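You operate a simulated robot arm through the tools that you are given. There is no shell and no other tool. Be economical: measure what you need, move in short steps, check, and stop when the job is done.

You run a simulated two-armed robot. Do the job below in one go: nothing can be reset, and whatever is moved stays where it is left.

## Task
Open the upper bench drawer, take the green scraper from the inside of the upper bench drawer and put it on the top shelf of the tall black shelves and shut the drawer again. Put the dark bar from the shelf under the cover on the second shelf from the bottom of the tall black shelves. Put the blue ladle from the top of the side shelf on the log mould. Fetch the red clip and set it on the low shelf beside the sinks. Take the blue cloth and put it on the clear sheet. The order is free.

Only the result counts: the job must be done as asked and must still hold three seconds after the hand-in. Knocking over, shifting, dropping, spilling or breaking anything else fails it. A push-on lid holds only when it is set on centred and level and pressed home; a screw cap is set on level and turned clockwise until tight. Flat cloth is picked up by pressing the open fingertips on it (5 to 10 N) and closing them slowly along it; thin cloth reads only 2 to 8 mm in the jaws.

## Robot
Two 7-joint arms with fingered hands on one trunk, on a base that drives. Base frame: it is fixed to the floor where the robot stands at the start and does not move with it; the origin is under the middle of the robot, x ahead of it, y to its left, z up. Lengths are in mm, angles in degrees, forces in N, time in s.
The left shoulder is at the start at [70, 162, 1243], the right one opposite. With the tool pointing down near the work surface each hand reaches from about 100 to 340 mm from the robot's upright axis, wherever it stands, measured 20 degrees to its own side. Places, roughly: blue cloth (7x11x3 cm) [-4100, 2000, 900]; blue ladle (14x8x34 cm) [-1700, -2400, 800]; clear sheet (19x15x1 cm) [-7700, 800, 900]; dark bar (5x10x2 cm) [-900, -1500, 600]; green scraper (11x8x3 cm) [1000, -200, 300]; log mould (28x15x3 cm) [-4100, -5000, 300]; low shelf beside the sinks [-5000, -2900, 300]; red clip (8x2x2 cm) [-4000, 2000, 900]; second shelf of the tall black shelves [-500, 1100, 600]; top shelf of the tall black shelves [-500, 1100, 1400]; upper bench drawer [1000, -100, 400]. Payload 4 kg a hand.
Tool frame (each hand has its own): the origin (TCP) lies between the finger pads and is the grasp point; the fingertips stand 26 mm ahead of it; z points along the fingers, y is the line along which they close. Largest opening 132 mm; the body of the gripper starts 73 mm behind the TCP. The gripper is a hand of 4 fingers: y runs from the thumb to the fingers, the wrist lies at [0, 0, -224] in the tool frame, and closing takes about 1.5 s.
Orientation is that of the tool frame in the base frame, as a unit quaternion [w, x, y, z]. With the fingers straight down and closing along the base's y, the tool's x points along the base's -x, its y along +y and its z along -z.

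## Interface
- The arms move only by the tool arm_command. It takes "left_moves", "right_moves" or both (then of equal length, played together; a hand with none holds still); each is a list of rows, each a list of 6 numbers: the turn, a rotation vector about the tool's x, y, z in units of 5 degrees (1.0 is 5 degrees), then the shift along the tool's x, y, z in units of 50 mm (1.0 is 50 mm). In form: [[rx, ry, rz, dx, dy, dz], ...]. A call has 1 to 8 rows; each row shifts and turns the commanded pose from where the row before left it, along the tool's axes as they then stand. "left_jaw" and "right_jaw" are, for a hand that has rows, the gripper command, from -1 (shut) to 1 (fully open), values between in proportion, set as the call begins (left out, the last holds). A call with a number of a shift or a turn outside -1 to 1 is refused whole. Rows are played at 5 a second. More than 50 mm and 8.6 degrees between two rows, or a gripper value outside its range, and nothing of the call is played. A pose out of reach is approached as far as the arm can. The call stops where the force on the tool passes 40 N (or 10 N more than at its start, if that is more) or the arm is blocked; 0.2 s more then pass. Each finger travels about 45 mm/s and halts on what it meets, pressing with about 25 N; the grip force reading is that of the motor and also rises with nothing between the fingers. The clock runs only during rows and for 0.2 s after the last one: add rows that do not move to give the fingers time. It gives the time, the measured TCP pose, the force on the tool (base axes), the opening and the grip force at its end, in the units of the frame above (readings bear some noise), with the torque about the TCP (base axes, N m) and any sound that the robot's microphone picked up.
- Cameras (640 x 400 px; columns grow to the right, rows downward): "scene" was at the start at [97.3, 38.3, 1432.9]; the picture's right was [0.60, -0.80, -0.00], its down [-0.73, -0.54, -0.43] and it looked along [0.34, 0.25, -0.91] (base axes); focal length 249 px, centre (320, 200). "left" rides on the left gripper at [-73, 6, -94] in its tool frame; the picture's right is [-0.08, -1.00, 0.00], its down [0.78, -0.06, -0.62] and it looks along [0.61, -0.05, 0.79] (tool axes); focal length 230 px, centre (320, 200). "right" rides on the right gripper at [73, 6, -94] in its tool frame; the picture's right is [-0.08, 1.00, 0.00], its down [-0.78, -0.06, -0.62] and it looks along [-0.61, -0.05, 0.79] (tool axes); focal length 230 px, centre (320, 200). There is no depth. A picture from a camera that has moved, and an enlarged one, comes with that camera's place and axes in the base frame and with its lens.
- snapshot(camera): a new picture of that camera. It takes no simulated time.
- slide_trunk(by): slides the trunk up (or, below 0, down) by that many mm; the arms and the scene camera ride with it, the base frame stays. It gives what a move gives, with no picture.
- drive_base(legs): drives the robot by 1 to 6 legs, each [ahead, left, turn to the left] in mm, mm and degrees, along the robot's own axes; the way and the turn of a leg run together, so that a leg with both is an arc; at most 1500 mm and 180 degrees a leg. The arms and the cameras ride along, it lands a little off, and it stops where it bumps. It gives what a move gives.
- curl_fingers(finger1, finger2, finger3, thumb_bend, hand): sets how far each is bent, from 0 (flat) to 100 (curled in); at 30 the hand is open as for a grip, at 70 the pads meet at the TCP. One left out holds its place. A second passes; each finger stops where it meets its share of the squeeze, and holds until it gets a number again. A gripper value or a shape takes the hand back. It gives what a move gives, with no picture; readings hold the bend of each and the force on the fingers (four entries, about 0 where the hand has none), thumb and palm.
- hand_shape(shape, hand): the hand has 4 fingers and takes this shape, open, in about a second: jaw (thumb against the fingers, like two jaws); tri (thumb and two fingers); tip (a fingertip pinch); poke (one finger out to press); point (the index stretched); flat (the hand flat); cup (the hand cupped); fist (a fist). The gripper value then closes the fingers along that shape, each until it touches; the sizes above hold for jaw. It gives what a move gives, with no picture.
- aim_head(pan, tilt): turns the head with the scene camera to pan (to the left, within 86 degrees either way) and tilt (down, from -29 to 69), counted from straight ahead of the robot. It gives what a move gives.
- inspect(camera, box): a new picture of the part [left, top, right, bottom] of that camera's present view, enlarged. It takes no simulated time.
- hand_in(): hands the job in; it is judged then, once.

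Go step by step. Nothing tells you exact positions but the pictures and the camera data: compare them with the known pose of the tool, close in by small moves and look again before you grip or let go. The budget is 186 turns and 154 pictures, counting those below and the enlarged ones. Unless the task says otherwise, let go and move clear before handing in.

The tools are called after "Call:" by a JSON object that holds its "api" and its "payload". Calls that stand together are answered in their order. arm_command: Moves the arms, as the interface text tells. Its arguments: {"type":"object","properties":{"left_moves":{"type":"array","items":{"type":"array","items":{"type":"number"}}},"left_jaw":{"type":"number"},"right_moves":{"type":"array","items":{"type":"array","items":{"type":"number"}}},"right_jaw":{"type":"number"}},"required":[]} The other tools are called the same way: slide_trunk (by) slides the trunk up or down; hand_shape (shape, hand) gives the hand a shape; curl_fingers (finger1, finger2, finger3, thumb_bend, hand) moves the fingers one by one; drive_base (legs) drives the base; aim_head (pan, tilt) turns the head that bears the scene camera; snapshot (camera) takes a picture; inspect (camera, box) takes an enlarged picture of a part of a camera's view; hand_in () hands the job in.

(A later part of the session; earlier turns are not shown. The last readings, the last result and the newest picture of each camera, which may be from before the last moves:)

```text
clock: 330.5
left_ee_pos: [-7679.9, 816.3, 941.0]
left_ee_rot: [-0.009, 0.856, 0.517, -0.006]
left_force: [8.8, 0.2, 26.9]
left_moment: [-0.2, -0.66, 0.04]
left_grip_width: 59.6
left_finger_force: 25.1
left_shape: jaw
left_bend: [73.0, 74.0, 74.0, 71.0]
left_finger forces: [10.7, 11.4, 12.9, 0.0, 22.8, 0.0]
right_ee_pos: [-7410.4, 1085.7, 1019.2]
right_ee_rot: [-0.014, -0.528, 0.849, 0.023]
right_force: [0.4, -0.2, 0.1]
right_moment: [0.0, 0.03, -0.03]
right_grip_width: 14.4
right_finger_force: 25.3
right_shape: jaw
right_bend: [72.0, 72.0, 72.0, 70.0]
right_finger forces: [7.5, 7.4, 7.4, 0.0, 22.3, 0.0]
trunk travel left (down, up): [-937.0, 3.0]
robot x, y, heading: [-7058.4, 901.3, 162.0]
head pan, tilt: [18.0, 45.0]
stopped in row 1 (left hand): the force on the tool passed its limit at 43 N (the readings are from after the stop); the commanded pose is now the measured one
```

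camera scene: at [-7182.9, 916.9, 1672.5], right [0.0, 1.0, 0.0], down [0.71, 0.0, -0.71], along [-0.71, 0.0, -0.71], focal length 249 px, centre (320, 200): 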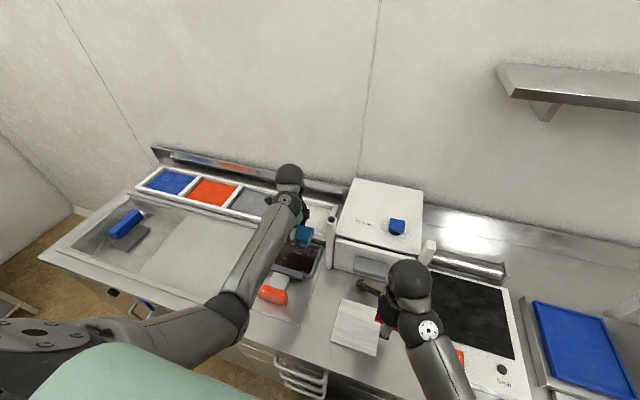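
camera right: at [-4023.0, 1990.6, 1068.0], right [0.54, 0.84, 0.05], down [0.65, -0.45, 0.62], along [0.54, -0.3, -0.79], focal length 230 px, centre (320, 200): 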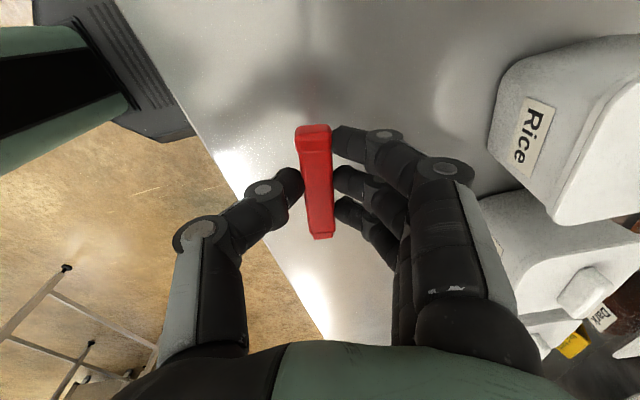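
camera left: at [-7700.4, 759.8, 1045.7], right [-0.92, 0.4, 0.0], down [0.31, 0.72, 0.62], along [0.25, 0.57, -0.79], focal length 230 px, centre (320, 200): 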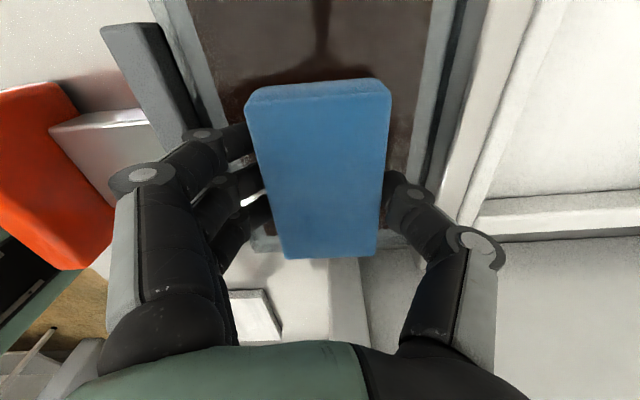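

It rests on the panel. I ease up 3 mm, open the fingers partly, and lift away.

Call:
{"api": "arm_command", "payload": {"left_moves": [[0, 0, 0, 0, 0, -0.07], [0, 0, 0, 0, 0, 0]]}}

Call:
{"api": "arm_command", "payload": {"left_moves": [[0, 0, 0, 0, 0, 0], [0, 0, 0, 0, 0, 0], [0, 0, 0, 0, 0, 0], [0, 0, 0, 0, 0, 0]], "left_jaw": 0.3}}

Call:
{"api": "arm_command", "payload": {"left_moves": [[0, 0, 0, 0, 0, -0.3], [0, 0, 0, 0, 0, -0.5], [0, 0, 0, 0, 0, -0.7], [0, 0, 0, 0, 0, 0]]}}

Call:
{"api": "snapshot", "payload": {"camera": "left"}}

```text
clock: 331.1
left_ee_pos: [-7682.6, 815.3, 941.3]
left_ee_rot: [-0.005, 0.856, 0.516, -0.004]
left_force: [3.6, 2.3, 11.7]
left_moment: [-0.03, -0.22, 0.04]
left_grip_width: 59.9
left_finger_force: 25.3
left_shape: jaw
left_bend: [73.0, 74.0, 74.0, 71.0]
left_finger forces: [8.3, 8.9, 9.6, 0.1, 24.7, 0.0]
right_ee_pos: [-7412.1, 1086.6, 1017.9]
right_ee_rot: [-0.014, -0.529, 0.849, 0.022]
right_force: [0.2, 0.2, -1.1]
right_moment: [-0.01, -0.01, 0.01]
right_grip_width: 14.3
right_finger_force: 25.0
right_shape: jaw
right_bend: [72.0, 72.0, 72.0, 70.0]
right_finger forces: [7.4, 7.4, 7.4, 0.0, 22.2, 0.0]
trunk travel left (down, up): [-937.0, 3.0]
robot x, y, heading: [-7053.9, 901.2, 162.3]
head pan, tilt: [18.0, 45.0]
```

```text
clock: 332.1
left_ee_pos: [-7682.3, 815.2, 942.9]
left_ee_rot: [-0.005, 0.856, 0.518, -0.006]
left_force: [-4.1, 1.7, 13.2]
left_moment: [-0.24, -0.55, -0.03]
left_grip_width: 82.6
left_finger_force: 0.2
left_shape: jaw
left_bend: [71.0, 71.0, 72.0, 67.0]
left_finger forces: [3.4, 4.5, 5.5, 0.0, 0.0, 0.1]
right_ee_pos: [-7413.6, 1088.4, 1018.6]
right_ee_rot: [-0.013, -0.529, 0.848, 0.023]
right_force: [-0.8, -0.3, 0.1]
right_moment: [0.01, -0.01, -0.01]
right_grip_width: 14.5
right_finger_force: 26.2
right_shape: jaw
right_bend: [72.0, 72.0, 72.0, 70.0]
right_finger forces: [7.3, 7.4, 7.4, 0.0, 22.3, 0.0]
trunk travel left (down, up): [-937.0, 3.0]
robot x, y, heading: [-7053.0, 899.4, 161.8]
head pan, tilt: [18.0, 45.0]
```

```text
clock: 333.1
left_ee_pos: [-7680.3, 814.9, 1015.6]
left_ee_rot: [-0.005, 0.856, 0.516, -0.004]
left_force: [-0.7, 0.1, 0.4]
left_moment: [0.02, -0.01, 0.01]
left_grip_width: 85.2
left_finger_force: 0.2
left_shape: jaw
left_bend: [70.0, 70.0, 70.0, 67.0]
left_finger forces: [0.1, 0.1, 0.1, 0.0, 0.0, 0.0]
right_ee_pos: [-7414.6, 1085.7, 1018.1]
right_ee_rot: [-0.013, -0.528, 0.849, 0.023]
right_force: [-0.4, -0.2, 0.0]
right_moment: [0.02, -0.04, 0.01]
right_grip_width: 14.2
right_finger_force: 24.9
right_shape: jaw
right_bend: [72.0, 72.0, 72.0, 70.0]
right_finger forces: [7.4, 7.3, 7.3, 0.0, 22.2, 0.1]
trunk travel left (down, up): [-937.0, 3.0]
robot x, y, heading: [-7051.4, 899.0, 162.0]
head pan, tilt: [18.0, 45.0]
```

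```text
47 pictures are left
camera left: at [-7707.4, 747.6, 1110.3], right [-0.92, 0.4, 0.01], down [0.32, 0.72, 0.62], along [0.23, 0.57, -0.79], focal length 230 px, centre (320, 200)
```

left: 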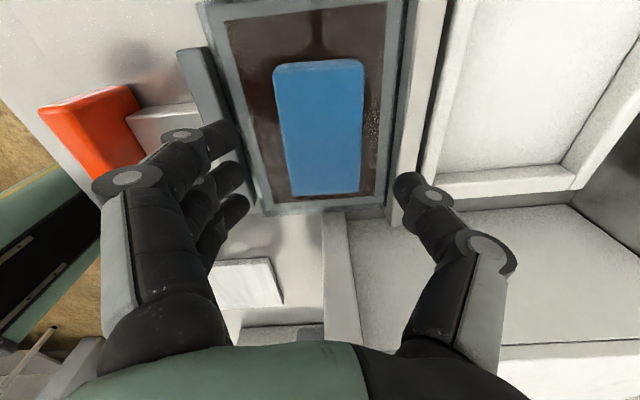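

The cloth lies squarely on the sheet. I lift a bit more, back away, and look left toward the sinks area.

Call:
{"api": "arm_command", "payload": {"left_moves": [[0, 0, 0, 0, 0, -0.2], [0, 0, 0, 0, 0, 0]]}}

Call:
{"api": "drive_base", "payload": {"legs": [[-650, 0, 0]]}}

Call:
{"api": "aim_head", "payload": {"pan": 86, "tilt": 15}}

Call:
{"api": "snapshot", "payload": {"camera": "scene"}}

```text
clock: 333.7
left_ee_pos: [-7679.8, 814.4, 1025.4]
left_ee_rot: [-0.005, 0.856, 0.518, -0.004]
left_force: [0.5, 0.9, -0.3]
left_moment: [0.01, 0.03, 0.01]
left_grip_width: 85.4
left_finger_force: 0.0
left_shape: jaw
left_bend: [70.0, 70.0, 70.0, 67.0]
left_finger forces: [0.0, 0.1, 0.0, 0.1, 0.0, 0.0]
right_ee_pos: [-7413.0, 1086.6, 1018.2]
right_ee_rot: [-0.012, -0.528, 0.849, 0.022]
right_force: [0.8, 0.3, -0.1]
right_moment: [0.0, -0.01, 0.01]
right_grip_width: 14.3
right_finger_force: 25.6
right_shape: jaw
right_bend: [72.0, 72.0, 72.0, 70.0]
right_finger forces: [7.4, 7.3, 7.4, 0.0, 22.2, 0.0]
trunk travel left (down, up): [-937.0, 3.0]
robot x, y, heading: [-7055.2, 902.4, 162.2]
head pan, tilt: [18.0, 45.0]
```

```text
clock: 337.3
left_ee_pos: [-7061.5, 610.3, 1026.0]
left_ee_rot: [-0.005, 0.853, 0.522, -0.004]
left_force: [0.4, 0.3, 0.4]
left_moment: [0.0, -0.01, -0.01]
left_grip_width: 85.3
left_finger_force: 0.1
left_shape: jaw
left_bend: [70.0, 70.0, 70.0, 67.0]
left_finger forces: [0.0, 0.0, 0.0, 0.0, 0.0, 0.0]
right_ee_pos: [-6797.7, 886.2, 1017.4]
right_ee_rot: [-0.013, -0.534, 0.845, 0.023]
right_force: [0.4, 0.7, -0.6]
right_moment: [-0.02, 0.01, 0.04]
right_grip_width: 14.6
right_finger_force: 25.1
right_shape: jaw
right_bend: [72.0, 72.0, 72.0, 70.0]
right_finger forces: [7.4, 7.4, 7.4, 0.0, 22.2, 0.0]
trunk travel left (down, up): [-937.0, 3.0]
robot x, y, heading: [-6438.4, 704.9, 162.4]
head pan, tilt: [18.0, 45.0]
```

```text
clock: 338.7
left_ee_pos: [-7059.8, 611.5, 1026.2]
left_ee_rot: [-0.006, 0.853, 0.522, -0.005]
left_force: [-1.1, 0.0, -0.2]
left_moment: [-0.01, 0.01, 0.03]
left_grip_width: 85.6
left_finger_force: 0.2
left_shape: jaw
left_bend: [70.0, 70.0, 70.0, 67.0]
left_finger forces: [0.0, 0.0, 0.0, 0.0, 0.1, 0.1]
right_ee_pos: [-6798.3, 887.0, 1018.4]
right_ee_rot: [-0.012, -0.533, 0.846, 0.023]
right_force: [-0.2, 0.4, -0.7]
right_moment: [-0.01, 0.03, -0.05]
right_grip_width: 14.4
right_finger_force: 24.6
right_shape: jaw
right_bend: [72.0, 72.0, 72.0, 70.0]
right_finger forces: [7.4, 7.4, 7.4, 0.1, 22.2, 0.0]
trunk travel left (down, up): [-937.0, 3.0]
robot x, y, heading: [-6435.6, 706.4, 163.0]
head pan, tilt: [85.9, 15.0]
```

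```text
46 pictures are left
camera scene: at [-6519.5, 633.7, 1719.1], right [-0.93, 0.36, 0.0], down [0.09, 0.24, -0.97], along [-0.35, -0.9, -0.26], focal length 249 px, centre (320, 200)
```

scene: 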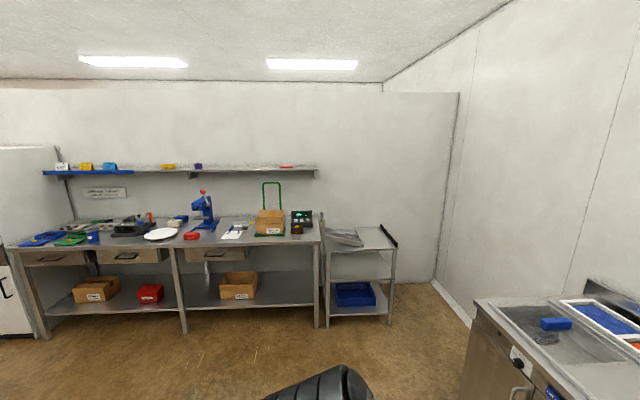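

The sinks are not in this part. I pull the left hand in and turn left to look south-east past the island.

Call:
{"api": "arm_command", "payload": {"left_moves": [[0, 0, 0, 0, 0.9, 0.1], [0, 0, 0, 0, 0.9, 0.1], [0, 0, 0, 0, 0.9, 0.1], [0, 0, 0, 0, 0.9, 0.1]]}}

Call:
{"api": "drive_base", "payload": {"legs": [[0, 0, 125]]}}

Call:
{"api": "aim_head", "payload": {"pan": 20, "tilt": 10}}

Call:
{"api": "snapshot", "payload": {"camera": "scene"}}

```text
clock: 339.7
left_ee_pos: [-6898.3, 528.8, 1003.5]
left_ee_rot: [-0.006, 0.853, 0.522, -0.004]
left_force: [0.2, -0.8, 0.3]
left_moment: [-0.04, 0.03, -0.02]
left_grip_width: 85.3
left_finger_force: 0.1
left_shape: jaw
left_bend: [70.0, 70.0, 70.0, 67.0]
left_finger forces: [0.0, 0.1, 0.0, 0.0, 0.0, 0.1]
right_ee_pos: [-6796.4, 885.4, 1019.8]
right_ee_rot: [-0.013, -0.533, 0.846, 0.025]
right_force: [0.2, 0.2, 0.4]
right_moment: [0.02, 0.02, 0.01]
right_grip_width: 14.1
right_finger_force: 25.2
right_shape: jaw
right_bend: [72.0, 72.0, 72.0, 70.0]
right_finger forces: [7.4, 7.4, 7.4, 0.1, 22.2, 0.1]
trunk travel left (down, up): [-937.0, 3.0]
robot x, y, heading: [-6439.4, 705.1, 162.9]
head pan, tilt: [85.9, 15.0]
```

```text
clock: 345.3
left_ee_pos: [-6029.0, 422.9, 1003.1]
left_ee_rot: [0.001, -0.069, 0.998, -0.007]
left_force: [-0.3, 0.3, -0.5]
left_moment: [0.04, 0.02, -0.03]
left_grip_width: 85.8
left_finger_force: 0.1
left_shape: jaw
left_bend: [70.0, 70.0, 70.0, 67.0]
left_finger forces: [0.0, 0.0, 0.0, 0.0, 0.1, 0.0]
right_ee_pos: [-6377.7, 301.9, 1018.3]
right_ee_rot: [0.026, 0.996, 0.082, 0.001]
right_force: [0.4, 0.8, 0.0]
right_moment: [0.05, 0.02, 0.0]
right_grip_width: 14.0
right_finger_force: 25.0
right_shape: jaw
right_bend: [72.0, 72.0, 72.0, 70.0]
right_finger forces: [7.3, 7.3, 7.1, 0.1, 21.9, 0.0]
trunk travel left (down, up): [-937.0, 3.0]
robot x, y, heading: [-6435.1, 703.3, -72.2]
head pan, tilt: [85.9, 15.0]
```

```text
clock: 346.7
left_ee_pos: [-6028.9, 422.5, 1003.4]
left_ee_rot: [0.002, -0.068, 0.998, -0.007]
left_force: [-0.3, 0.3, -0.2]
left_moment: [-0.03, 0.01, -0.01]
left_grip_width: 85.7
left_finger_force: 0.1
left_shape: jaw
left_bend: [70.0, 70.0, 70.0, 67.0]
left_finger forces: [0.1, 0.0, 0.0, 0.0, 0.0, 0.1]
right_ee_pos: [-6377.8, 302.8, 1018.5]
right_ee_rot: [0.026, 0.996, 0.083, 0.0]
right_force: [1.0, 0.7, -0.2]
right_moment: [0.0, -0.02, 0.08]
right_grip_width: 14.1
right_finger_force: 25.2
right_shape: jaw
right_bend: [72.0, 72.0, 72.0, 70.0]
right_finger forces: [7.3, 7.4, 7.2, 0.0, 21.7, 0.0]
trunk travel left (down, up): [-937.0, 3.0]
robot x, y, heading: [-6435.3, 703.1, -72.5]
head pan, tilt: [20.0, 10.0]
```

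```text
45 pictures are left
camera scene: at [-6365.5, 584.5, 1727.3], right [-0.79, -0.61, 0.0], down [-0.11, 0.14, -0.98], along [0.6, -0.78, -0.17], focal length 249 px, centre (320, 200)
```

scene: 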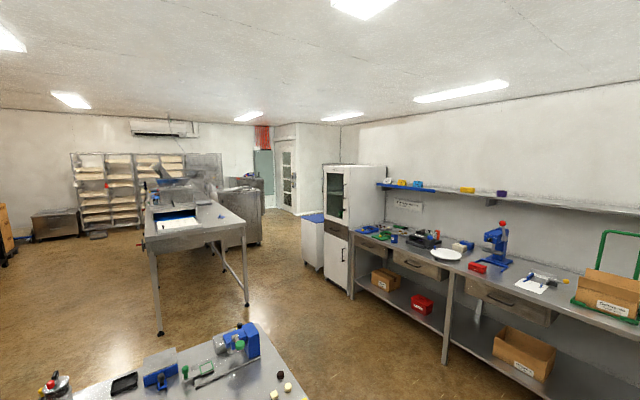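

The sinks area lies behind the partition, past the white cabinet. I drive around the island's west side, then along the corridor between the machine and the cabinets.

Call:
{"api": "drive_base", "payload": {"legs": [[0, -300, 0], [1250, 0, 0], [0, 0, 51]]}}

Call:
{"api": "aim_head", "payload": {"pan": 0, "tilt": 20}}

Call:
{"api": "snapshot", "payload": {"camera": "scene"}}

```text
clock: 356.9
left_ee_pos: [-5868.1, -437.4, 1003.6]
left_ee_rot: [0.005, -0.495, 0.869, -0.006]
left_force: [-0.1, 0.7, -0.1]
left_moment: [0.0, 0.0, 0.0]
left_grip_width: 85.5
left_finger_force: 0.1
left_shape: jaw
left_bend: [70.0, 70.0, 70.0, 67.0]
left_finger forces: [0.0, 0.0, 0.0, 0.0, 0.0, 0.0]
right_ee_pos: [-5992.8, -785.6, 1019.1]
right_ee_rot: [0.024, 0.862, 0.506, 0.011]
right_force: [-1.1, 0.0, 0.8]
right_moment: [-0.02, 0.0, 0.0]
right_grip_width: 14.0
right_finger_force: 25.0
right_shape: jaw
right_bend: [72.0, 72.0, 72.0, 70.0]
right_finger forces: [7.2, 7.2, 7.2, 0.0, 21.6, 0.0]
trunk travel left (down, up): [-937.0, 3.0]
robot x, y, heading: [-6340.3, -580.5, -20.8]
head pan, tilt: [20.0, 10.0]
```

```text
clock: 357.8
left_ee_pos: [-5868.8, -438.6, 1002.7]
left_ee_rot: [0.004, -0.495, 0.869, -0.006]
left_force: [-0.7, 0.6, -0.6]
left_moment: [0.01, -0.02, -0.02]
left_grip_width: 85.6
left_finger_force: 0.1
left_shape: jaw
left_bend: [70.0, 70.0, 70.0, 67.0]
left_finger forces: [0.0, 0.0, 0.0, 0.0, 0.1, 0.0]
right_ee_pos: [-5993.4, -785.6, 1017.7]
right_ee_rot: [0.023, 0.862, 0.506, 0.012]
right_force: [-0.4, 0.0, -0.4]
right_moment: [0.01, 0.02, -0.02]
right_grip_width: 14.1
right_finger_force: 25.0
right_shape: jaw
right_bend: [72.0, 72.0, 72.0, 70.0]
right_finger forces: [7.2, 7.2, 7.2, 0.0, 21.6, 0.0]
trunk travel left (down, up): [-937.0, 3.0]
robot x, y, heading: [-6342.6, -579.3, -20.7]
head pan, tilt: [0.0, 20.0]
```

```text
44 pictures are left
camera scene: at [-6210.4, -629.9, 1711.0], right [-0.36, -0.93, 0.0], down [-0.32, 0.12, -0.94], along [0.88, -0.33, -0.34], focal length 249 px, centre (320, 200)
```

scene: 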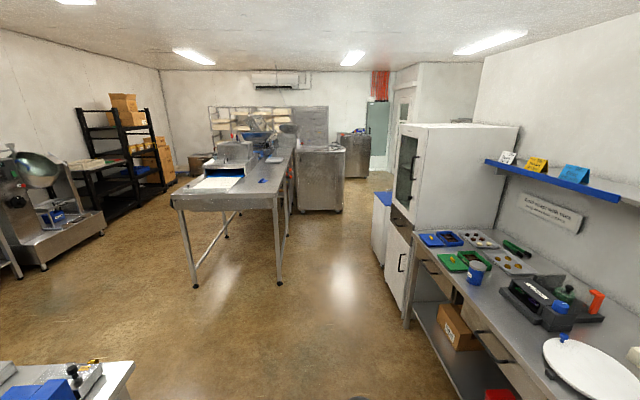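

The corridor is clear. I drive along it between the machine and the cabinets and look right.

Call:
{"api": "drive_base", "payload": {"legs": [[1300, -130, 0], [1300, 0, 0]]}}

Call:
{"api": "aim_head", "payload": {"pan": -60, "tilt": 15}}

Call:
{"api": "snapshot", "payload": {"camera": "scene"}}

```text
clock: 370.6
left_ee_pos: [-3484.8, -1551.5, 1003.3]
left_ee_rot: [0.004, -0.48, 0.877, -0.006]
left_force: [0.0, 0.1, 0.7]
left_moment: [0.02, 0.03, 0.0]
left_grip_width: 85.4
left_finger_force: 0.0
left_shape: jaw
left_bend: [70.0, 70.0, 70.0, 67.0]
left_finger forces: [0.0, 0.0, 0.0, 0.0, 0.2, 0.0]
right_ee_pos: [-3620.0, -1895.4, 1017.7]
right_ee_rot: [0.023, 0.87, 0.492, 0.011]
right_force: [-0.3, -0.3, -0.4]
right_moment: [-0.02, 0.02, 0.0]
right_grip_width: 13.9
right_finger_force: 25.4
right_shape: jaw
right_bend: [72.0, 72.0, 72.0, 70.0]
right_finger forces: [7.2, 7.2, 7.2, 0.0, 21.6, 0.0]
trunk travel left (down, up): [-937.0, 3.0]
robot x, y, heading: [-3961.3, -1677.3, -23.0]
head pan, tilt: [0.0, 20.0]
```

```text
clock: 371.9
left_ee_pos: [-3485.0, -1550.8, 1002.2]
left_ee_rot: [0.004, -0.481, 0.877, -0.005]
left_force: [0.7, 0.1, 0.7]
left_moment: [-0.01, 0.03, 0.0]
left_grip_width: 85.4
left_finger_force: 0.0
left_shape: jaw
left_bend: [70.0, 70.0, 70.0, 67.0]
left_finger forces: [0.0, 0.1, 0.0, 0.1, 0.0, 0.0]
right_ee_pos: [-3619.2, -1895.5, 1018.3]
right_ee_rot: [0.023, 0.87, 0.492, 0.011]
right_force: [0.6, -0.7, 0.3]
right_moment: [0.02, -0.01, 0.02]
right_grip_width: 13.9
right_finger_force: 24.5
right_shape: jaw
right_bend: [72.0, 72.0, 72.0, 70.0]
right_finger forces: [7.2, 7.2, 7.2, 0.0, 21.6, 0.1]
trunk travel left (down, up): [-937.0, 3.0]
robot x, y, heading: [-3963.6, -1680.2, -22.9]
head pan, tilt: [-60.0, 15.0]
```

```text
43 pictures are left
camera scene: at [-3906.7, -1789.6, 1719.1], right [-0.99, -0.13, 0.0], down [-0.03, 0.26, -0.97], along [0.12, -0.96, -0.26], focal length 249 px, centre (320, 200)
```

scene: 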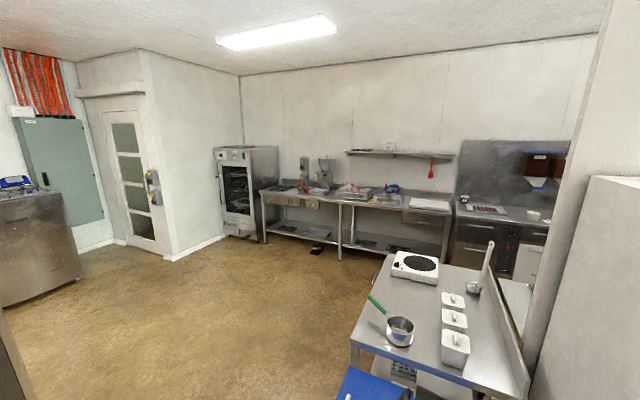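

I see the south room: stove table, wall bench with the mould on its lower shelf, oven. I move a bit further, turn right and look toward the sinks.

Call:
{"api": "drive_base", "payload": {"legs": [[700, -100, 0], [0, 0, -70], [500, 0, 0]]}}

Call:
{"api": "aim_head", "payload": {"pan": -45, "tilt": 20}}

Call:
{"api": "snapshot", "payload": {"camera": "scene"}}

```text
clock: 381.3
left_ee_pos: [-3114.2, -2948.2, 1004.1]
left_ee_rot: [0.0, 0.119, 0.993, -0.007]
left_force: [0.5, 1.1, 0.6]
left_moment: [0.02, -0.01, -0.02]
left_grip_width: 85.5
left_finger_force: 0.0
left_shape: jaw
left_bend: [70.0, 70.0, 70.0, 67.0]
left_finger forces: [0.0, 0.0, 0.1, 0.0, 0.1, 0.0]
right_ee_pos: [-3484.4, -2931.6, 1017.7]
right_ee_rot: [0.026, 0.994, -0.106, -0.004]
right_force: [0.3, 0.6, 0.2]
right_moment: [0.01, 0.01, -0.01]
right_grip_width: 13.9
right_finger_force: 25.3
right_shape: jaw
right_bend: [72.0, 72.0, 72.0, 70.0]
right_finger forces: [7.2, 7.3, 7.1, 0.1, 21.5, 0.0]
trunk travel left (down, up): [-937.0, 3.0]
robot x, y, heading: [-3389.1, -2538.1, -93.9]
head pan, tilt: [-60.0, 15.0]
```

```text
clock: 382.1
left_ee_pos: [-3114.7, -2951.2, 1002.7]
left_ee_rot: [0.0, 0.119, 0.993, -0.006]
left_force: [-0.5, -1.0, -0.7]
left_moment: [0.01, 0.0, -0.01]
left_grip_width: 85.7
left_finger_force: 0.0
left_shape: jaw
left_bend: [70.0, 70.0, 70.0, 67.0]
left_finger forces: [0.1, 0.0, 0.0, 0.0, 0.0, 0.0]
right_ee_pos: [-3483.5, -2933.7, 1018.1]
right_ee_rot: [0.026, 0.994, -0.105, -0.005]
right_force: [-1.0, 0.3, -0.5]
right_moment: [0.0, -0.01, -0.03]
right_grip_width: 14.0
right_finger_force: 25.2
right_shape: jaw
right_bend: [72.0, 72.0, 72.0, 70.0]
right_finger forces: [7.2, 7.2, 7.2, 0.1, 21.5, 0.0]
trunk travel left (down, up): [-937.0, 3.0]
robot x, y, heading: [-3391.9, -2539.8, -93.9]
head pan, tilt: [-45.0, 20.0]
```

```text
42 pictures are left
camera scene: at [-3466.5, -2648.6, 1711.0], right [-0.66, 0.75, 0.0], down [0.26, 0.23, -0.94], along [-0.71, -0.62, -0.34], focal length 249 px, centre (320, 200)
```

scene: 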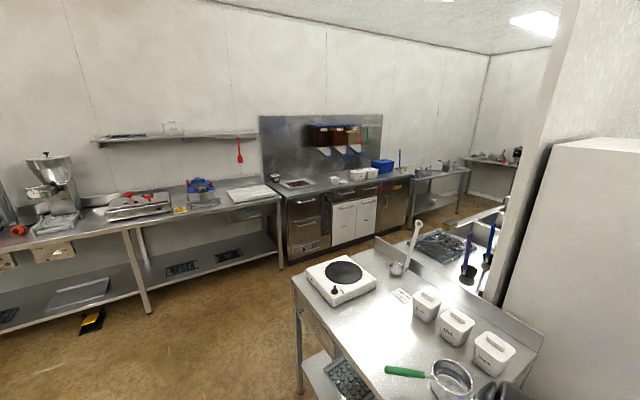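

The sinks are behind the stove table, to the west. I go around its south side.

Call:
{"api": "drive_base", "payload": {"legs": [[800, 0, 0], [830, -240, 0], [0, 0, -103], [500, 0, 0]]}}

Call:
{"api": "aim_head", "payload": {"pan": -40, "tilt": 30}}

Call:
{"api": "snapshot", "payload": {"camera": "scene"}}

```text
clock: 397.4
left_ee_pos: [-4705.8, -4166.2, 1003.9]
left_ee_rot: [-0.006, 0.854, 0.521, -0.004]
left_force: [0.3, -0.6, 0.6]
left_moment: [-0.04, 0.01, 0.02]
left_grip_width: 85.4
left_finger_force: 0.0
left_shape: jaw
left_bend: [70.0, 70.0, 70.0, 67.0]
left_finger forces: [0.1, 0.0, 0.0, 0.0, 0.1, 0.0]
right_ee_pos: [-4602.8, -3812.0, 1017.1]
right_ee_rot: [-0.012, -0.533, 0.845, 0.023]
right_force: [0.4, 0.2, -0.3]
right_moment: [0.0, 0.0, -0.01]
right_grip_width: 13.8
right_finger_force: 24.8
right_shape: jaw
right_bend: [72.0, 72.0, 72.0, 70.0]
right_finger forces: [7.0, 7.1, 7.1, 0.1, 21.3, 0.0]
trunk travel left (down, up): [-937.0, 3.0]
robot x, y, heading: [-4242.9, -3994.7, 162.6]
head pan, tilt: [-45.0, 20.0]
```

```text
clock: 398.1
left_ee_pos: [-4708.3, -4166.7, 1003.4]
left_ee_rot: [-0.005, 0.854, 0.521, -0.004]
left_force: [0.7, -0.1, 0.1]
left_moment: [0.0, 0.0, -0.02]
left_grip_width: 85.5
left_finger_force: 0.0
left_shape: jaw
left_bend: [70.0, 70.0, 70.0, 67.0]
left_finger forces: [0.0, 0.0, 0.0, 0.0, 0.0, 0.0]
right_ee_pos: [-4605.1, -3811.5, 1017.9]
right_ee_rot: [-0.013, -0.534, 0.845, 0.022]
right_force: [0.0, 0.0, 0.5]
right_moment: [0.01, 0.01, 0.0]
right_grip_width: 14.2
right_finger_force: 25.0
right_shape: jaw
right_bend: [72.0, 72.0, 72.0, 70.0]
right_finger forces: [7.1, 7.0, 7.1, 0.0, 21.3, 0.1]
trunk travel left (down, up): [-937.0, 3.0]
robot x, y, heading: [-4243.7, -3996.4, 162.3]
head pan, tilt: [-40.0, 30.0]
```

```text
41 pictures are left
camera scene: at [-4341.9, -3901.7, 1694.9], right [0.84, 0.54, 0.0], down [0.27, -0.42, -0.87], along [-0.47, 0.73, -0.5], focal length 249 px, centre (320, 200)
```

scene: 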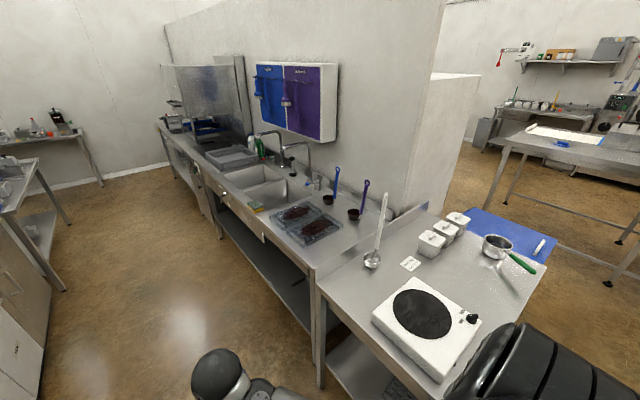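

I found the low shelf: it's under the sink bench's near end, z≈300, with its front edge near [-5100, -3160]. I drive in front of it, face it and lower the trunk.

Call:
{"api": "drive_base", "payload": {"legs": [[1134, 100, 0], [0, 0, -90]]}}

Call:
{"api": "slide_trunk", "payload": {"by": -400}}

Call:
{"api": "slide_trunk", "payload": {"by": -200}}

Call:
{"api": "aim_head", "payload": {"pan": -5, "tilt": 40}}

Call:
{"api": "snapshot", "payload": {"camera": "scene"}}

```text
clock: 407.7
left_ee_pos: [-5488.7, -3279.8, 1003.4]
left_ee_rot: [-0.007, 0.969, -0.248, 0.001]
left_force: [-0.6, -0.2, 0.6]
left_moment: [0.03, -0.03, 0.01]
left_grip_width: 85.4
left_finger_force: 0.0
left_shape: jaw
left_bend: [70.0, 70.0, 70.0, 67.0]
left_finger forces: [0.1, 0.0, 0.0, 0.0, 0.1, 0.0]
right_ee_pos: [-5135.4, -3392.9, 1018.3]
right_ee_rot: [0.007, 0.234, 0.972, 0.025]
right_force: [0.7, 0.5, -0.1]
right_moment: [0.03, 0.01, 0.0]
right_grip_width: 14.0
right_finger_force: 25.2
right_shape: jaw
right_bend: [72.0, 72.0, 72.0, 70.0]
right_finger forces: [7.1, 7.0, 7.0, 0.0, 21.1, 0.0]
trunk travel left (down, up): [-937.0, 3.0]
robot x, y, heading: [-5330.6, -3750.0, 71.2]
head pan, tilt: [-40.0, 30.0]
```

```text
clock: 411.5
left_ee_pos: [-5488.4, -3281.1, 604.0]
left_ee_rot: [-0.006, 0.969, -0.247, 0.001]
left_force: [-0.5, 0.1, -0.1]
left_moment: [0.02, 0.02, 0.02]
left_grip_width: 85.5
left_finger_force: 0.1
left_shape: jaw
left_bend: [70.0, 70.0, 70.0, 67.0]
left_finger forces: [0.0, 0.1, 0.1, 0.0, 0.1, 0.1]
right_ee_pos: [-5134.9, -3393.5, 618.3]
right_ee_rot: [0.008, 0.234, 0.972, 0.025]
right_force: [-0.8, -0.5, -0.5]
right_moment: [-0.02, -0.01, -0.01]
right_grip_width: 13.4
right_finger_force: 25.0
right_shape: jaw
right_bend: [72.0, 72.0, 72.0, 70.0]
right_finger forces: [7.1, 7.0, 7.0, 0.0, 21.0, 0.0]
trunk travel left (down, up): [-537.0, 403.0]
robot x, y, heading: [-5326.0, -3752.4, 71.3]
head pan, tilt: [-40.0, 30.0]
```

```text
clock: 413.7
left_ee_pos: [-5488.0, -3282.8, 403.3]
left_ee_rot: [-0.006, 0.969, -0.247, 0.0]
left_force: [-0.1, -1.1, -0.4]
left_moment: [0.02, -0.01, 0.0]
left_grip_width: 85.4
left_finger_force: 0.1
left_shape: jaw
left_bend: [70.0, 70.0, 70.0, 67.0]
left_finger forces: [0.0, 0.0, 0.1, 0.0, 0.1, 0.1]
right_ee_pos: [-5135.1, -3393.6, 417.1]
right_ee_rot: [0.007, 0.233, 0.972, 0.025]
right_force: [0.5, 0.1, -0.1]
right_moment: [0.02, 0.03, 0.02]
right_grip_width: 13.9
right_finger_force: 25.4
right_shape: jaw
right_bend: [72.0, 72.0, 72.0, 70.0]
right_finger forces: [7.0, 7.2, 6.9, 0.1, 21.2, 0.0]
trunk travel left (down, up): [-337.0, 603.0]
robot x, y, heading: [-5328.2, -3748.0, 71.2]
head pan, tilt: [-40.0, 30.0]
```

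```text
clock: 414.7
left_ee_pos: [-5487.9, -3281.9, 403.3]
left_ee_rot: [-0.006, 0.969, -0.247, 0.0]
left_force: [-0.3, -0.2, 0.0]
left_moment: [-0.03, -0.02, 0.03]
left_grip_width: 85.7
left_finger_force: 0.1
left_shape: jaw
left_bend: [70.0, 70.0, 70.0, 67.0]
left_finger forces: [0.1, 0.0, 0.0, 0.0, 0.1, 0.2]
right_ee_pos: [-5134.8, -3394.4, 417.7]
right_ee_rot: [0.007, 0.233, 0.972, 0.025]
right_force: [0.3, -1.0, 1.2]
right_moment: [-0.01, -0.02, 0.04]
right_grip_width: 14.0
right_finger_force: 24.9
right_shape: jaw
right_bend: [72.0, 72.0, 72.0, 70.0]
right_finger forces: [7.1, 7.0, 7.0, 0.0, 21.2, 0.0]
trunk travel left (down, up): [-337.0, 603.0]
robot x, y, heading: [-5328.2, -3751.6, 71.2]
head pan, tilt: [-5.0, 40.0]
```

```text
40 pictures are left
camera scene: at [-5278.3, -3622.9, 1079.6], right [0.91, -0.4, 0.0], down [-0.26, -0.59, -0.77], along [0.31, 0.7, -0.64], focal length 249 px, centre (320, 200)
```

scene: 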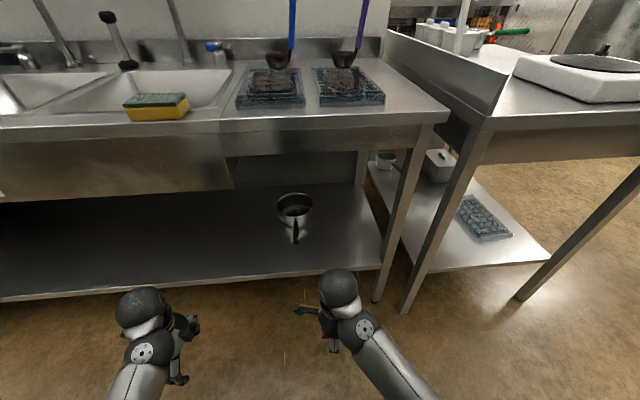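

The shelf surface is open with a pot on it. I'll set the clip near [-5020, -3080], in front of the pot and clear of its handle. I drive a little closer and extend the right arm.

Call:
{"api": "drive_base", "payload": {"legs": [[90, 0, 0]]}}

Call:
{"api": "arm_command", "payload": {"right_moves": [[0, 0, 0, 0.12, 0.9, 0], [0, 0, 0, 0.12, 0.9, 0], [0, 0, 0, 0.12, 0.9, 0], [0, 0, 0, 0.12, 0.9, 0], [0, 0, 0, 0.1, 0.8, 0], [0, 0, 0, 0, 0, 0]]}}

Call:
{"api": "snapshot", "payload": {"camera": "scene"}}

Call:
{"api": "snapshot", "payload": {"camera": "right"}}

```text
clock: 415.8
left_ee_pos: [-5458.7, -3195.8, 402.7]
left_ee_rot: [-0.006, 0.969, -0.247, 0.0]
left_force: [-0.1, 0.4, -0.2]
left_moment: [-0.02, -0.01, -0.02]
left_grip_width: 85.6
left_finger_force: 0.1
left_shape: jaw
left_bend: [70.0, 70.0, 70.0, 67.0]
left_finger forces: [0.1, 0.1, 0.0, 0.1, 0.1, 0.0]
right_ee_pos: [-5106.2, -3306.9, 417.7]
right_ee_rot: [0.008, 0.234, 0.972, 0.024]
right_force: [-1.1, -0.8, 0.8]
right_moment: [-0.02, -0.01, -0.01]
right_grip_width: 13.6
right_finger_force: 25.1
right_shape: jaw
right_bend: [72.0, 72.0, 72.0, 70.0]
right_finger forces: [7.1, 7.1, 7.1, 0.0, 21.2, 0.0]
trunk travel left (down, up): [-337.0, 603.0]
robot x, y, heading: [-5298.7, -3665.2, 71.0]
head pan, tilt: [-5.0, 40.0]
```

```text
clock: 417.2
left_ee_pos: [-5459.4, -3196.8, 402.8]
left_ee_rot: [-0.007, 0.969, -0.247, 0.001]
left_force: [-0.3, -0.6, -0.1]
left_moment: [0.0, 0.0, 0.0]
left_grip_width: 85.4
left_finger_force: 0.1
left_shape: jaw
left_bend: [70.0, 70.0, 70.0, 67.0]
left_finger forces: [0.0, 0.1, 0.0, 0.0, 0.0, 0.0]
right_ee_pos: [-5030.0, -3096.3, 428.0]
right_ee_rot: [0.008, 0.232, 0.972, 0.026]
right_force: [-0.3, 0.3, -0.5]
right_moment: [0.02, -0.04, 0.01]
right_grip_width: 13.6
right_finger_force: 25.2
right_shape: jaw
right_bend: [72.0, 72.0, 72.0, 70.0]
right_finger forces: [7.1, 6.9, 7.0, 0.0, 21.2, 0.1]
trunk travel left (down, up): [-337.0, 603.0]
robot x, y, heading: [-5297.8, -3665.4, 71.3]
head pan, tilt: [-5.0, 40.0]
```

```text
39 pictures are left
camera scene: at [-5249.3, -3537.2, 1079.6], right [0.92, -0.4, 0.0], down [-0.26, -0.59, -0.77], along [0.31, 0.7, -0.64], focal length 249 px, centre (320, 200)
```

scene: 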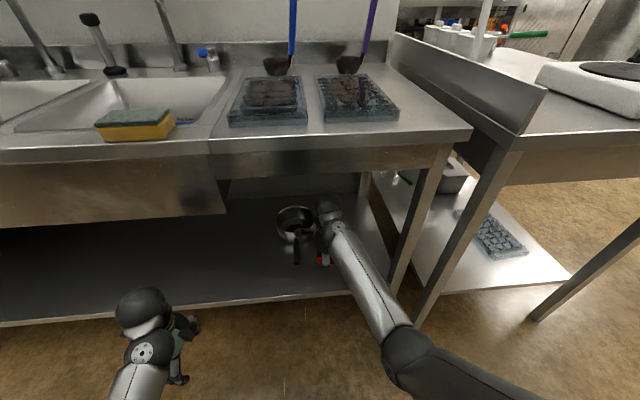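

```text
38 pictures are left
camera right: at [-5094.8, -3063.9, 521.5], right [0.52, 0.85, 0.05], down [0.66, -0.44, 0.61], along [0.55, -0.29, -0.79], focal length 230 px, centre (320, 200)
```

right: 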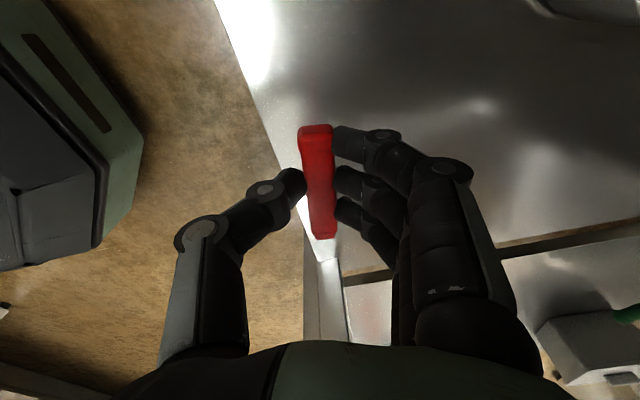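

The clip is about 50 mm inside the edge. I move 38 mm further in and 20 mm right, then lower.

Call:
{"api": "arm_command", "payload": {"right_moves": [[0, 0, 0, -0.2, 0.4, 0], [0, 0, 0, -0.2, 0.4, 0], [0, 0, 0, 0, 0, 0]]}}

Call:
{"api": "slide_trunk", "payload": {"by": -70}}

Call:
{"api": "snapshot", "payload": {"camera": "right"}}

```text
clock: 418.0
left_ee_pos: [-5458.7, -3195.4, 403.0]
left_ee_rot: [-0.006, 0.969, -0.247, 0.001]
left_force: [-0.3, 0.8, -0.6]
left_moment: [0.0, 0.01, -0.04]
left_grip_width: 85.3
left_finger_force: 0.2
left_shape: jaw
left_bend: [70.0, 70.0, 70.0, 67.0]
left_finger forces: [0.1, 0.1, 0.1, 0.0, 0.0, 0.0]
right_ee_pos: [-4995.9, -3070.6, 431.1]
right_ee_rot: [0.008, 0.234, 0.972, 0.025]
right_force: [-0.2, 0.3, -0.1]
right_moment: [-0.02, 0.04, -0.03]
right_grip_width: 13.8
right_finger_force: 24.9
right_shape: jaw
right_bend: [72.0, 72.0, 72.0, 70.0]
right_finger forces: [7.0, 7.0, 7.0, 0.0, 21.2, 0.1]
trunk travel left (down, up): [-337.0, 603.0]
robot x, y, heading: [-5301.5, -3667.3, 71.1]
head pan, tilt: [-5.0, 40.0]
```

```text
clock: 419.1
left_ee_pos: [-5458.9, -3196.2, 333.2]
left_ee_rot: [-0.006, 0.969, -0.246, 0.0]
left_force: [-0.6, 0.7, 0.0]
left_moment: [-0.02, 0.0, -0.04]
left_grip_width: 85.5
left_finger_force: 0.0
left_shape: jaw
left_bend: [70.0, 70.0, 70.0, 67.0]
left_finger forces: [0.0, 0.1, 0.1, 0.0, 0.1, 0.0]
right_ee_pos: [-4995.8, -3069.9, 362.7]
right_ee_rot: [0.008, 0.234, 0.972, 0.025]
right_force: [0.0, -1.0, -0.1]
right_moment: [0.01, 0.03, 0.01]
right_grip_width: 13.8
right_finger_force: 24.8
right_shape: jaw
right_bend: [72.0, 72.0, 72.0, 70.0]
right_finger forces: [7.0, 6.9, 7.0, 0.1, 21.2, 0.0]
trunk travel left (down, up): [-267.0, 673.0]
robot x, y, heading: [-5297.1, -3665.1, 71.5]
head pan, tilt: [-5.0, 40.0]
```

```text
37 pictures are left
camera right: at [-5059.7, -3038.3, 454.8], right [0.52, 0.85, 0.05], down [0.66, -0.44, 0.62], along [0.55, -0.29, -0.79], focal length 230 px, centre (320, 200)
```

right: 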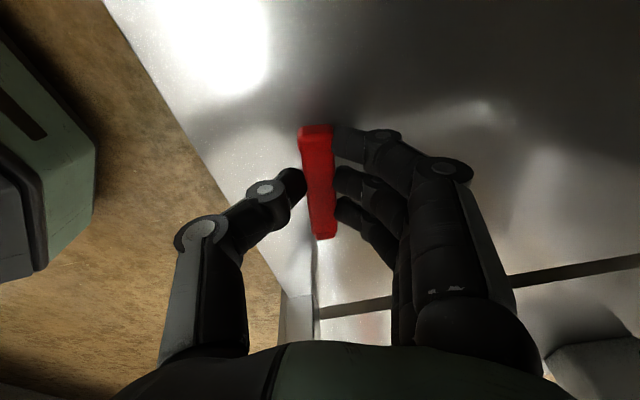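

The clip is over the shelf, clear of everything. I lower in steps until it touches.

Call:
{"api": "slide_trunk", "payload": {"by": -20}}

Call:
{"api": "arm_command", "payload": {"right_moves": [[0, 0, 0, 0, 0, 0.12], [0, 0, 0, 0, 0, 0]]}}

Call:
{"api": "arm_command", "payload": {"right_moves": [[0, 0, 0, 0, 0, 0.12], [0, 0, 0, 0, 0, 0]]}}

Call:
{"api": "arm_command", "payload": {"right_moves": [[0, 0, 0, 0, 0, 0.12], [0, 0, 0, 0, 0, 0]]}}

```text
clock: 419.7
left_ee_pos: [-5458.5, -3196.2, 313.7]
left_ee_rot: [-0.006, 0.969, -0.247, 0.0]
left_force: [-0.5, -0.6, 0.5]
left_moment: [-0.02, -0.02, 0.01]
left_grip_width: 85.1
left_finger_force: 0.2
left_shape: jaw
left_bend: [70.0, 70.0, 70.0, 67.0]
left_finger forces: [0.1, 0.0, 0.0, 0.0, 0.1, 0.0]
right_ee_pos: [-4996.3, -3071.3, 343.0]
right_ee_rot: [0.008, 0.233, 0.972, 0.025]
right_force: [-0.2, -0.1, 0.1]
right_moment: [-0.03, 0.02, 0.02]
right_grip_width: 13.7
right_finger_force: 24.9
right_shape: jaw
right_bend: [72.0, 72.0, 72.0, 70.0]
right_finger forces: [7.0, 7.0, 6.9, 0.1, 21.1, 0.1]
trunk travel left (down, up): [-247.0, 693.0]
robot x, y, heading: [-5299.6, -3666.4, 71.1]
head pan, tilt: [-5.0, 40.0]
```

```text
clock: 420.3
left_ee_pos: [-5459.6, -3195.8, 312.3]
left_ee_rot: [-0.007, 0.969, -0.247, 0.0]
left_force: [0.2, -0.2, 0.1]
left_moment: [0.02, -0.01, 0.02]
left_grip_width: 85.6
left_finger_force: 0.1
left_shape: jaw
left_bend: [70.0, 70.0, 70.0, 67.0]
left_finger forces: [0.1, 0.1, 0.0, 0.0, 0.0, 0.0]
right_ee_pos: [-4995.5, -3071.1, 335.7]
right_ee_rot: [0.008, 0.234, 0.972, 0.025]
right_force: [-0.3, 0.9, 0.2]
right_moment: [-0.03, -0.03, 0.0]
right_grip_width: 13.5
right_finger_force: 25.0
right_shape: jaw
right_bend: [72.0, 72.0, 72.0, 70.0]
right_finger forces: [7.0, 7.0, 7.1, 0.1, 21.2, 0.0]
trunk travel left (down, up): [-247.0, 693.0]
robot x, y, heading: [-5297.6, -3662.3, 71.1]
head pan, tilt: [-5.0, 40.0]
```

```text
clock: 420.9
left_ee_pos: [-5458.1, -3196.3, 312.9]
left_ee_rot: [-0.006, 0.969, -0.247, 0.001]
left_force: [0.3, 0.0, 0.6]
left_moment: [0.02, 0.0, -0.02]
left_grip_width: 85.6
left_finger_force: 0.1
left_shape: jaw
left_bend: [70.0, 70.0, 70.0, 67.0]
left_finger forces: [0.0, 0.1, 0.1, 0.1, 0.1, 0.0]
right_ee_pos: [-4994.9, -3071.4, 330.5]
right_ee_rot: [0.008, 0.234, 0.972, 0.025]
right_force: [-0.2, -0.4, -0.6]
right_moment: [0.02, -0.01, 0.0]
right_grip_width: 13.8
right_finger_force: 25.3
right_shape: jaw
right_bend: [72.0, 72.0, 72.0, 70.0]
right_finger forces: [7.1, 7.1, 6.9, 0.1, 21.1, 0.0]
trunk travel left (down, up): [-247.0, 693.0]
robot x, y, heading: [-5296.2, -3666.5, 71.2]
head pan, tilt: [-5.0, 40.0]
```

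```text
clock: 421.5
left_ee_pos: [-5459.0, -3195.6, 314.1]
left_ee_rot: [-0.008, 0.969, -0.247, 0.001]
left_force: [0.0, 0.0, -0.5]
left_moment: [-0.01, 0.0, 0.0]
left_grip_width: 85.5
left_finger_force: 0.0
left_shape: jaw
left_bend: [70.0, 70.0, 70.0, 67.0]
left_finger forces: [0.1, 0.1, 0.1, 0.0, 0.0, 0.0]
right_ee_pos: [-4995.5, -3070.1, 326.9]
right_ee_rot: [0.008, 0.233, 0.972, 0.028]
right_force: [2.5, -6.9, 22.6]
right_moment: [-0.1, -0.05, 0.02]
right_grip_width: 15.0
right_finger_force: 25.2
right_shape: jaw
right_bend: [72.0, 72.0, 73.0, 71.0]
right_finger forces: [8.1, 8.2, 8.2, 0.0, 30.5, 0.0]
trunk travel left (down, up): [-247.0, 693.0]
robot x, y, heading: [-5296.7, -3665.2, 71.1]
head pan, tilt: [-5.0, 40.0]
```

The clip touches the shelf. I ease up 3 mm, open, then lift.

Call:
{"api": "arm_command", "payload": {"right_moves": [[0, 0, 0, 0, 0, -0.07], [0, 0, 0, 0, 0, 0]]}}

Call:
{"api": "arm_command", "payload": {"right_moves": [[0, 0, 0, 0, 0, 0], [0, 0, 0, 0, 0, 0], [0, 0, 0, 0, 0, 0], [0, 0, 0, 0, 0, 0]], "right_jaw": -0.2}}

Call:
{"api": "arm_command", "payload": {"right_moves": [[0, 0, 0, 0, 0, -0.3], [0, 0, 0, 0, 0, -0.5], [0, 0, 0, 0, 0, -0.6], [0, 0, 0, 0, 0, 0]]}}

Call:
{"api": "snapshot", "payload": {"camera": "right"}}

```text
clock: 422.1
left_ee_pos: [-5457.7, -3196.6, 313.2]
left_ee_rot: [-0.007, 0.969, -0.247, 0.001]
left_force: [0.8, 0.8, 0.4]
left_moment: [0.01, -0.02, 0.0]
left_grip_width: 85.4
left_finger_force: 0.0
left_shape: jaw
left_bend: [70.0, 70.0, 70.0, 67.0]
left_finger forces: [0.0, 0.0, 0.1, 0.0, 0.0, 0.0]
right_ee_pos: [-4995.9, -3069.9, 327.7]
right_ee_rot: [0.008, 0.232, 0.972, 0.026]
right_force: [2.5, -0.8, 13.4]
right_moment: [0.04, -0.12, 0.0]
right_grip_width: 15.1
right_finger_force: 24.8
right_shape: jaw
right_bend: [72.0, 72.0, 72.0, 71.0]
right_finger forces: [8.8, 8.8, 8.8, 0.1, 25.4, 0.0]
trunk travel left (down, up): [-247.0, 693.0]
robot x, y, heading: [-5298.2, -3662.3, 71.0]
head pan, tilt: [-5.0, 40.0]
```

```text
clock: 423.1
left_ee_pos: [-5459.7, -3196.2, 313.6]
left_ee_rot: [-0.007, 0.969, -0.247, 0.001]
left_force: [-0.2, -0.3, -0.6]
left_moment: [0.0, 0.01, -0.03]
left_grip_width: 85.8
left_finger_force: 0.0
left_shape: jaw
left_bend: [70.0, 70.0, 70.0, 67.0]
left_finger forces: [0.0, 0.1, 0.0, 0.1, 0.1, 0.1]
right_ee_pos: [-4995.1, -3069.8, 328.1]
right_ee_rot: [0.008, 0.233, 0.972, 0.025]
right_force: [0.9, 2.2, 5.6]
right_moment: [-0.11, 0.06, 0.01]
right_grip_width: 49.5
right_finger_force: 0.0
right_shape: jaw
right_bend: [73.0, 73.0, 73.0, 72.0]
right_finger forces: [0.0, 0.1, 0.1, 0.1, 5.6, 0.0]
trunk travel left (down, up): [-247.0, 693.0]
robot x, y, heading: [-5298.1, -3663.2, 71.0]
head pan, tilt: [-5.0, 40.0]
```

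```text
clock: 424.1
left_ee_pos: [-5459.2, -3195.2, 312.8]
left_ee_rot: [-0.005, 0.969, -0.247, 0.0]
left_force: [-0.4, 1.1, 0.6]
left_moment: [0.02, 0.0, -0.01]
left_grip_width: 85.8
left_finger_force: 0.1
left_shape: jaw
left_bend: [70.0, 70.0, 70.0, 67.0]
left_finger forces: [0.0, 0.0, 0.1, 0.0, 0.0, 0.1]
right_ee_pos: [-4997.0, -3074.2, 396.2]
right_ee_rot: [0.008, 0.233, 0.972, 0.024]
right_force: [0.1, -0.5, 0.5]
right_moment: [-0.02, 0.01, -0.01]
right_grip_width: 52.5
right_finger_force: 0.2
right_shape: jaw
right_bend: [73.0, 73.0, 73.0, 70.0]
right_finger forces: [0.0, 0.1, 0.0, 0.0, 0.1, 0.0]
trunk travel left (down, up): [-247.0, 693.0]
robot x, y, heading: [-5295.5, -3663.7, 71.0]
head pan, tilt: [-5.0, 40.0]
```

```text
36 pictures are left
camera right: at [-5059.9, -3041.2, 489.1], right [0.52, 0.85, 0.05], down [0.66, -0.44, 0.62], along [0.55, -0.29, -0.79], focal length 230 px, centre (320, 200)
```

right: 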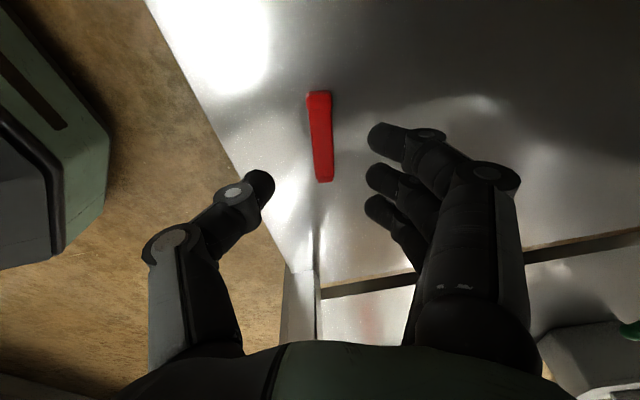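

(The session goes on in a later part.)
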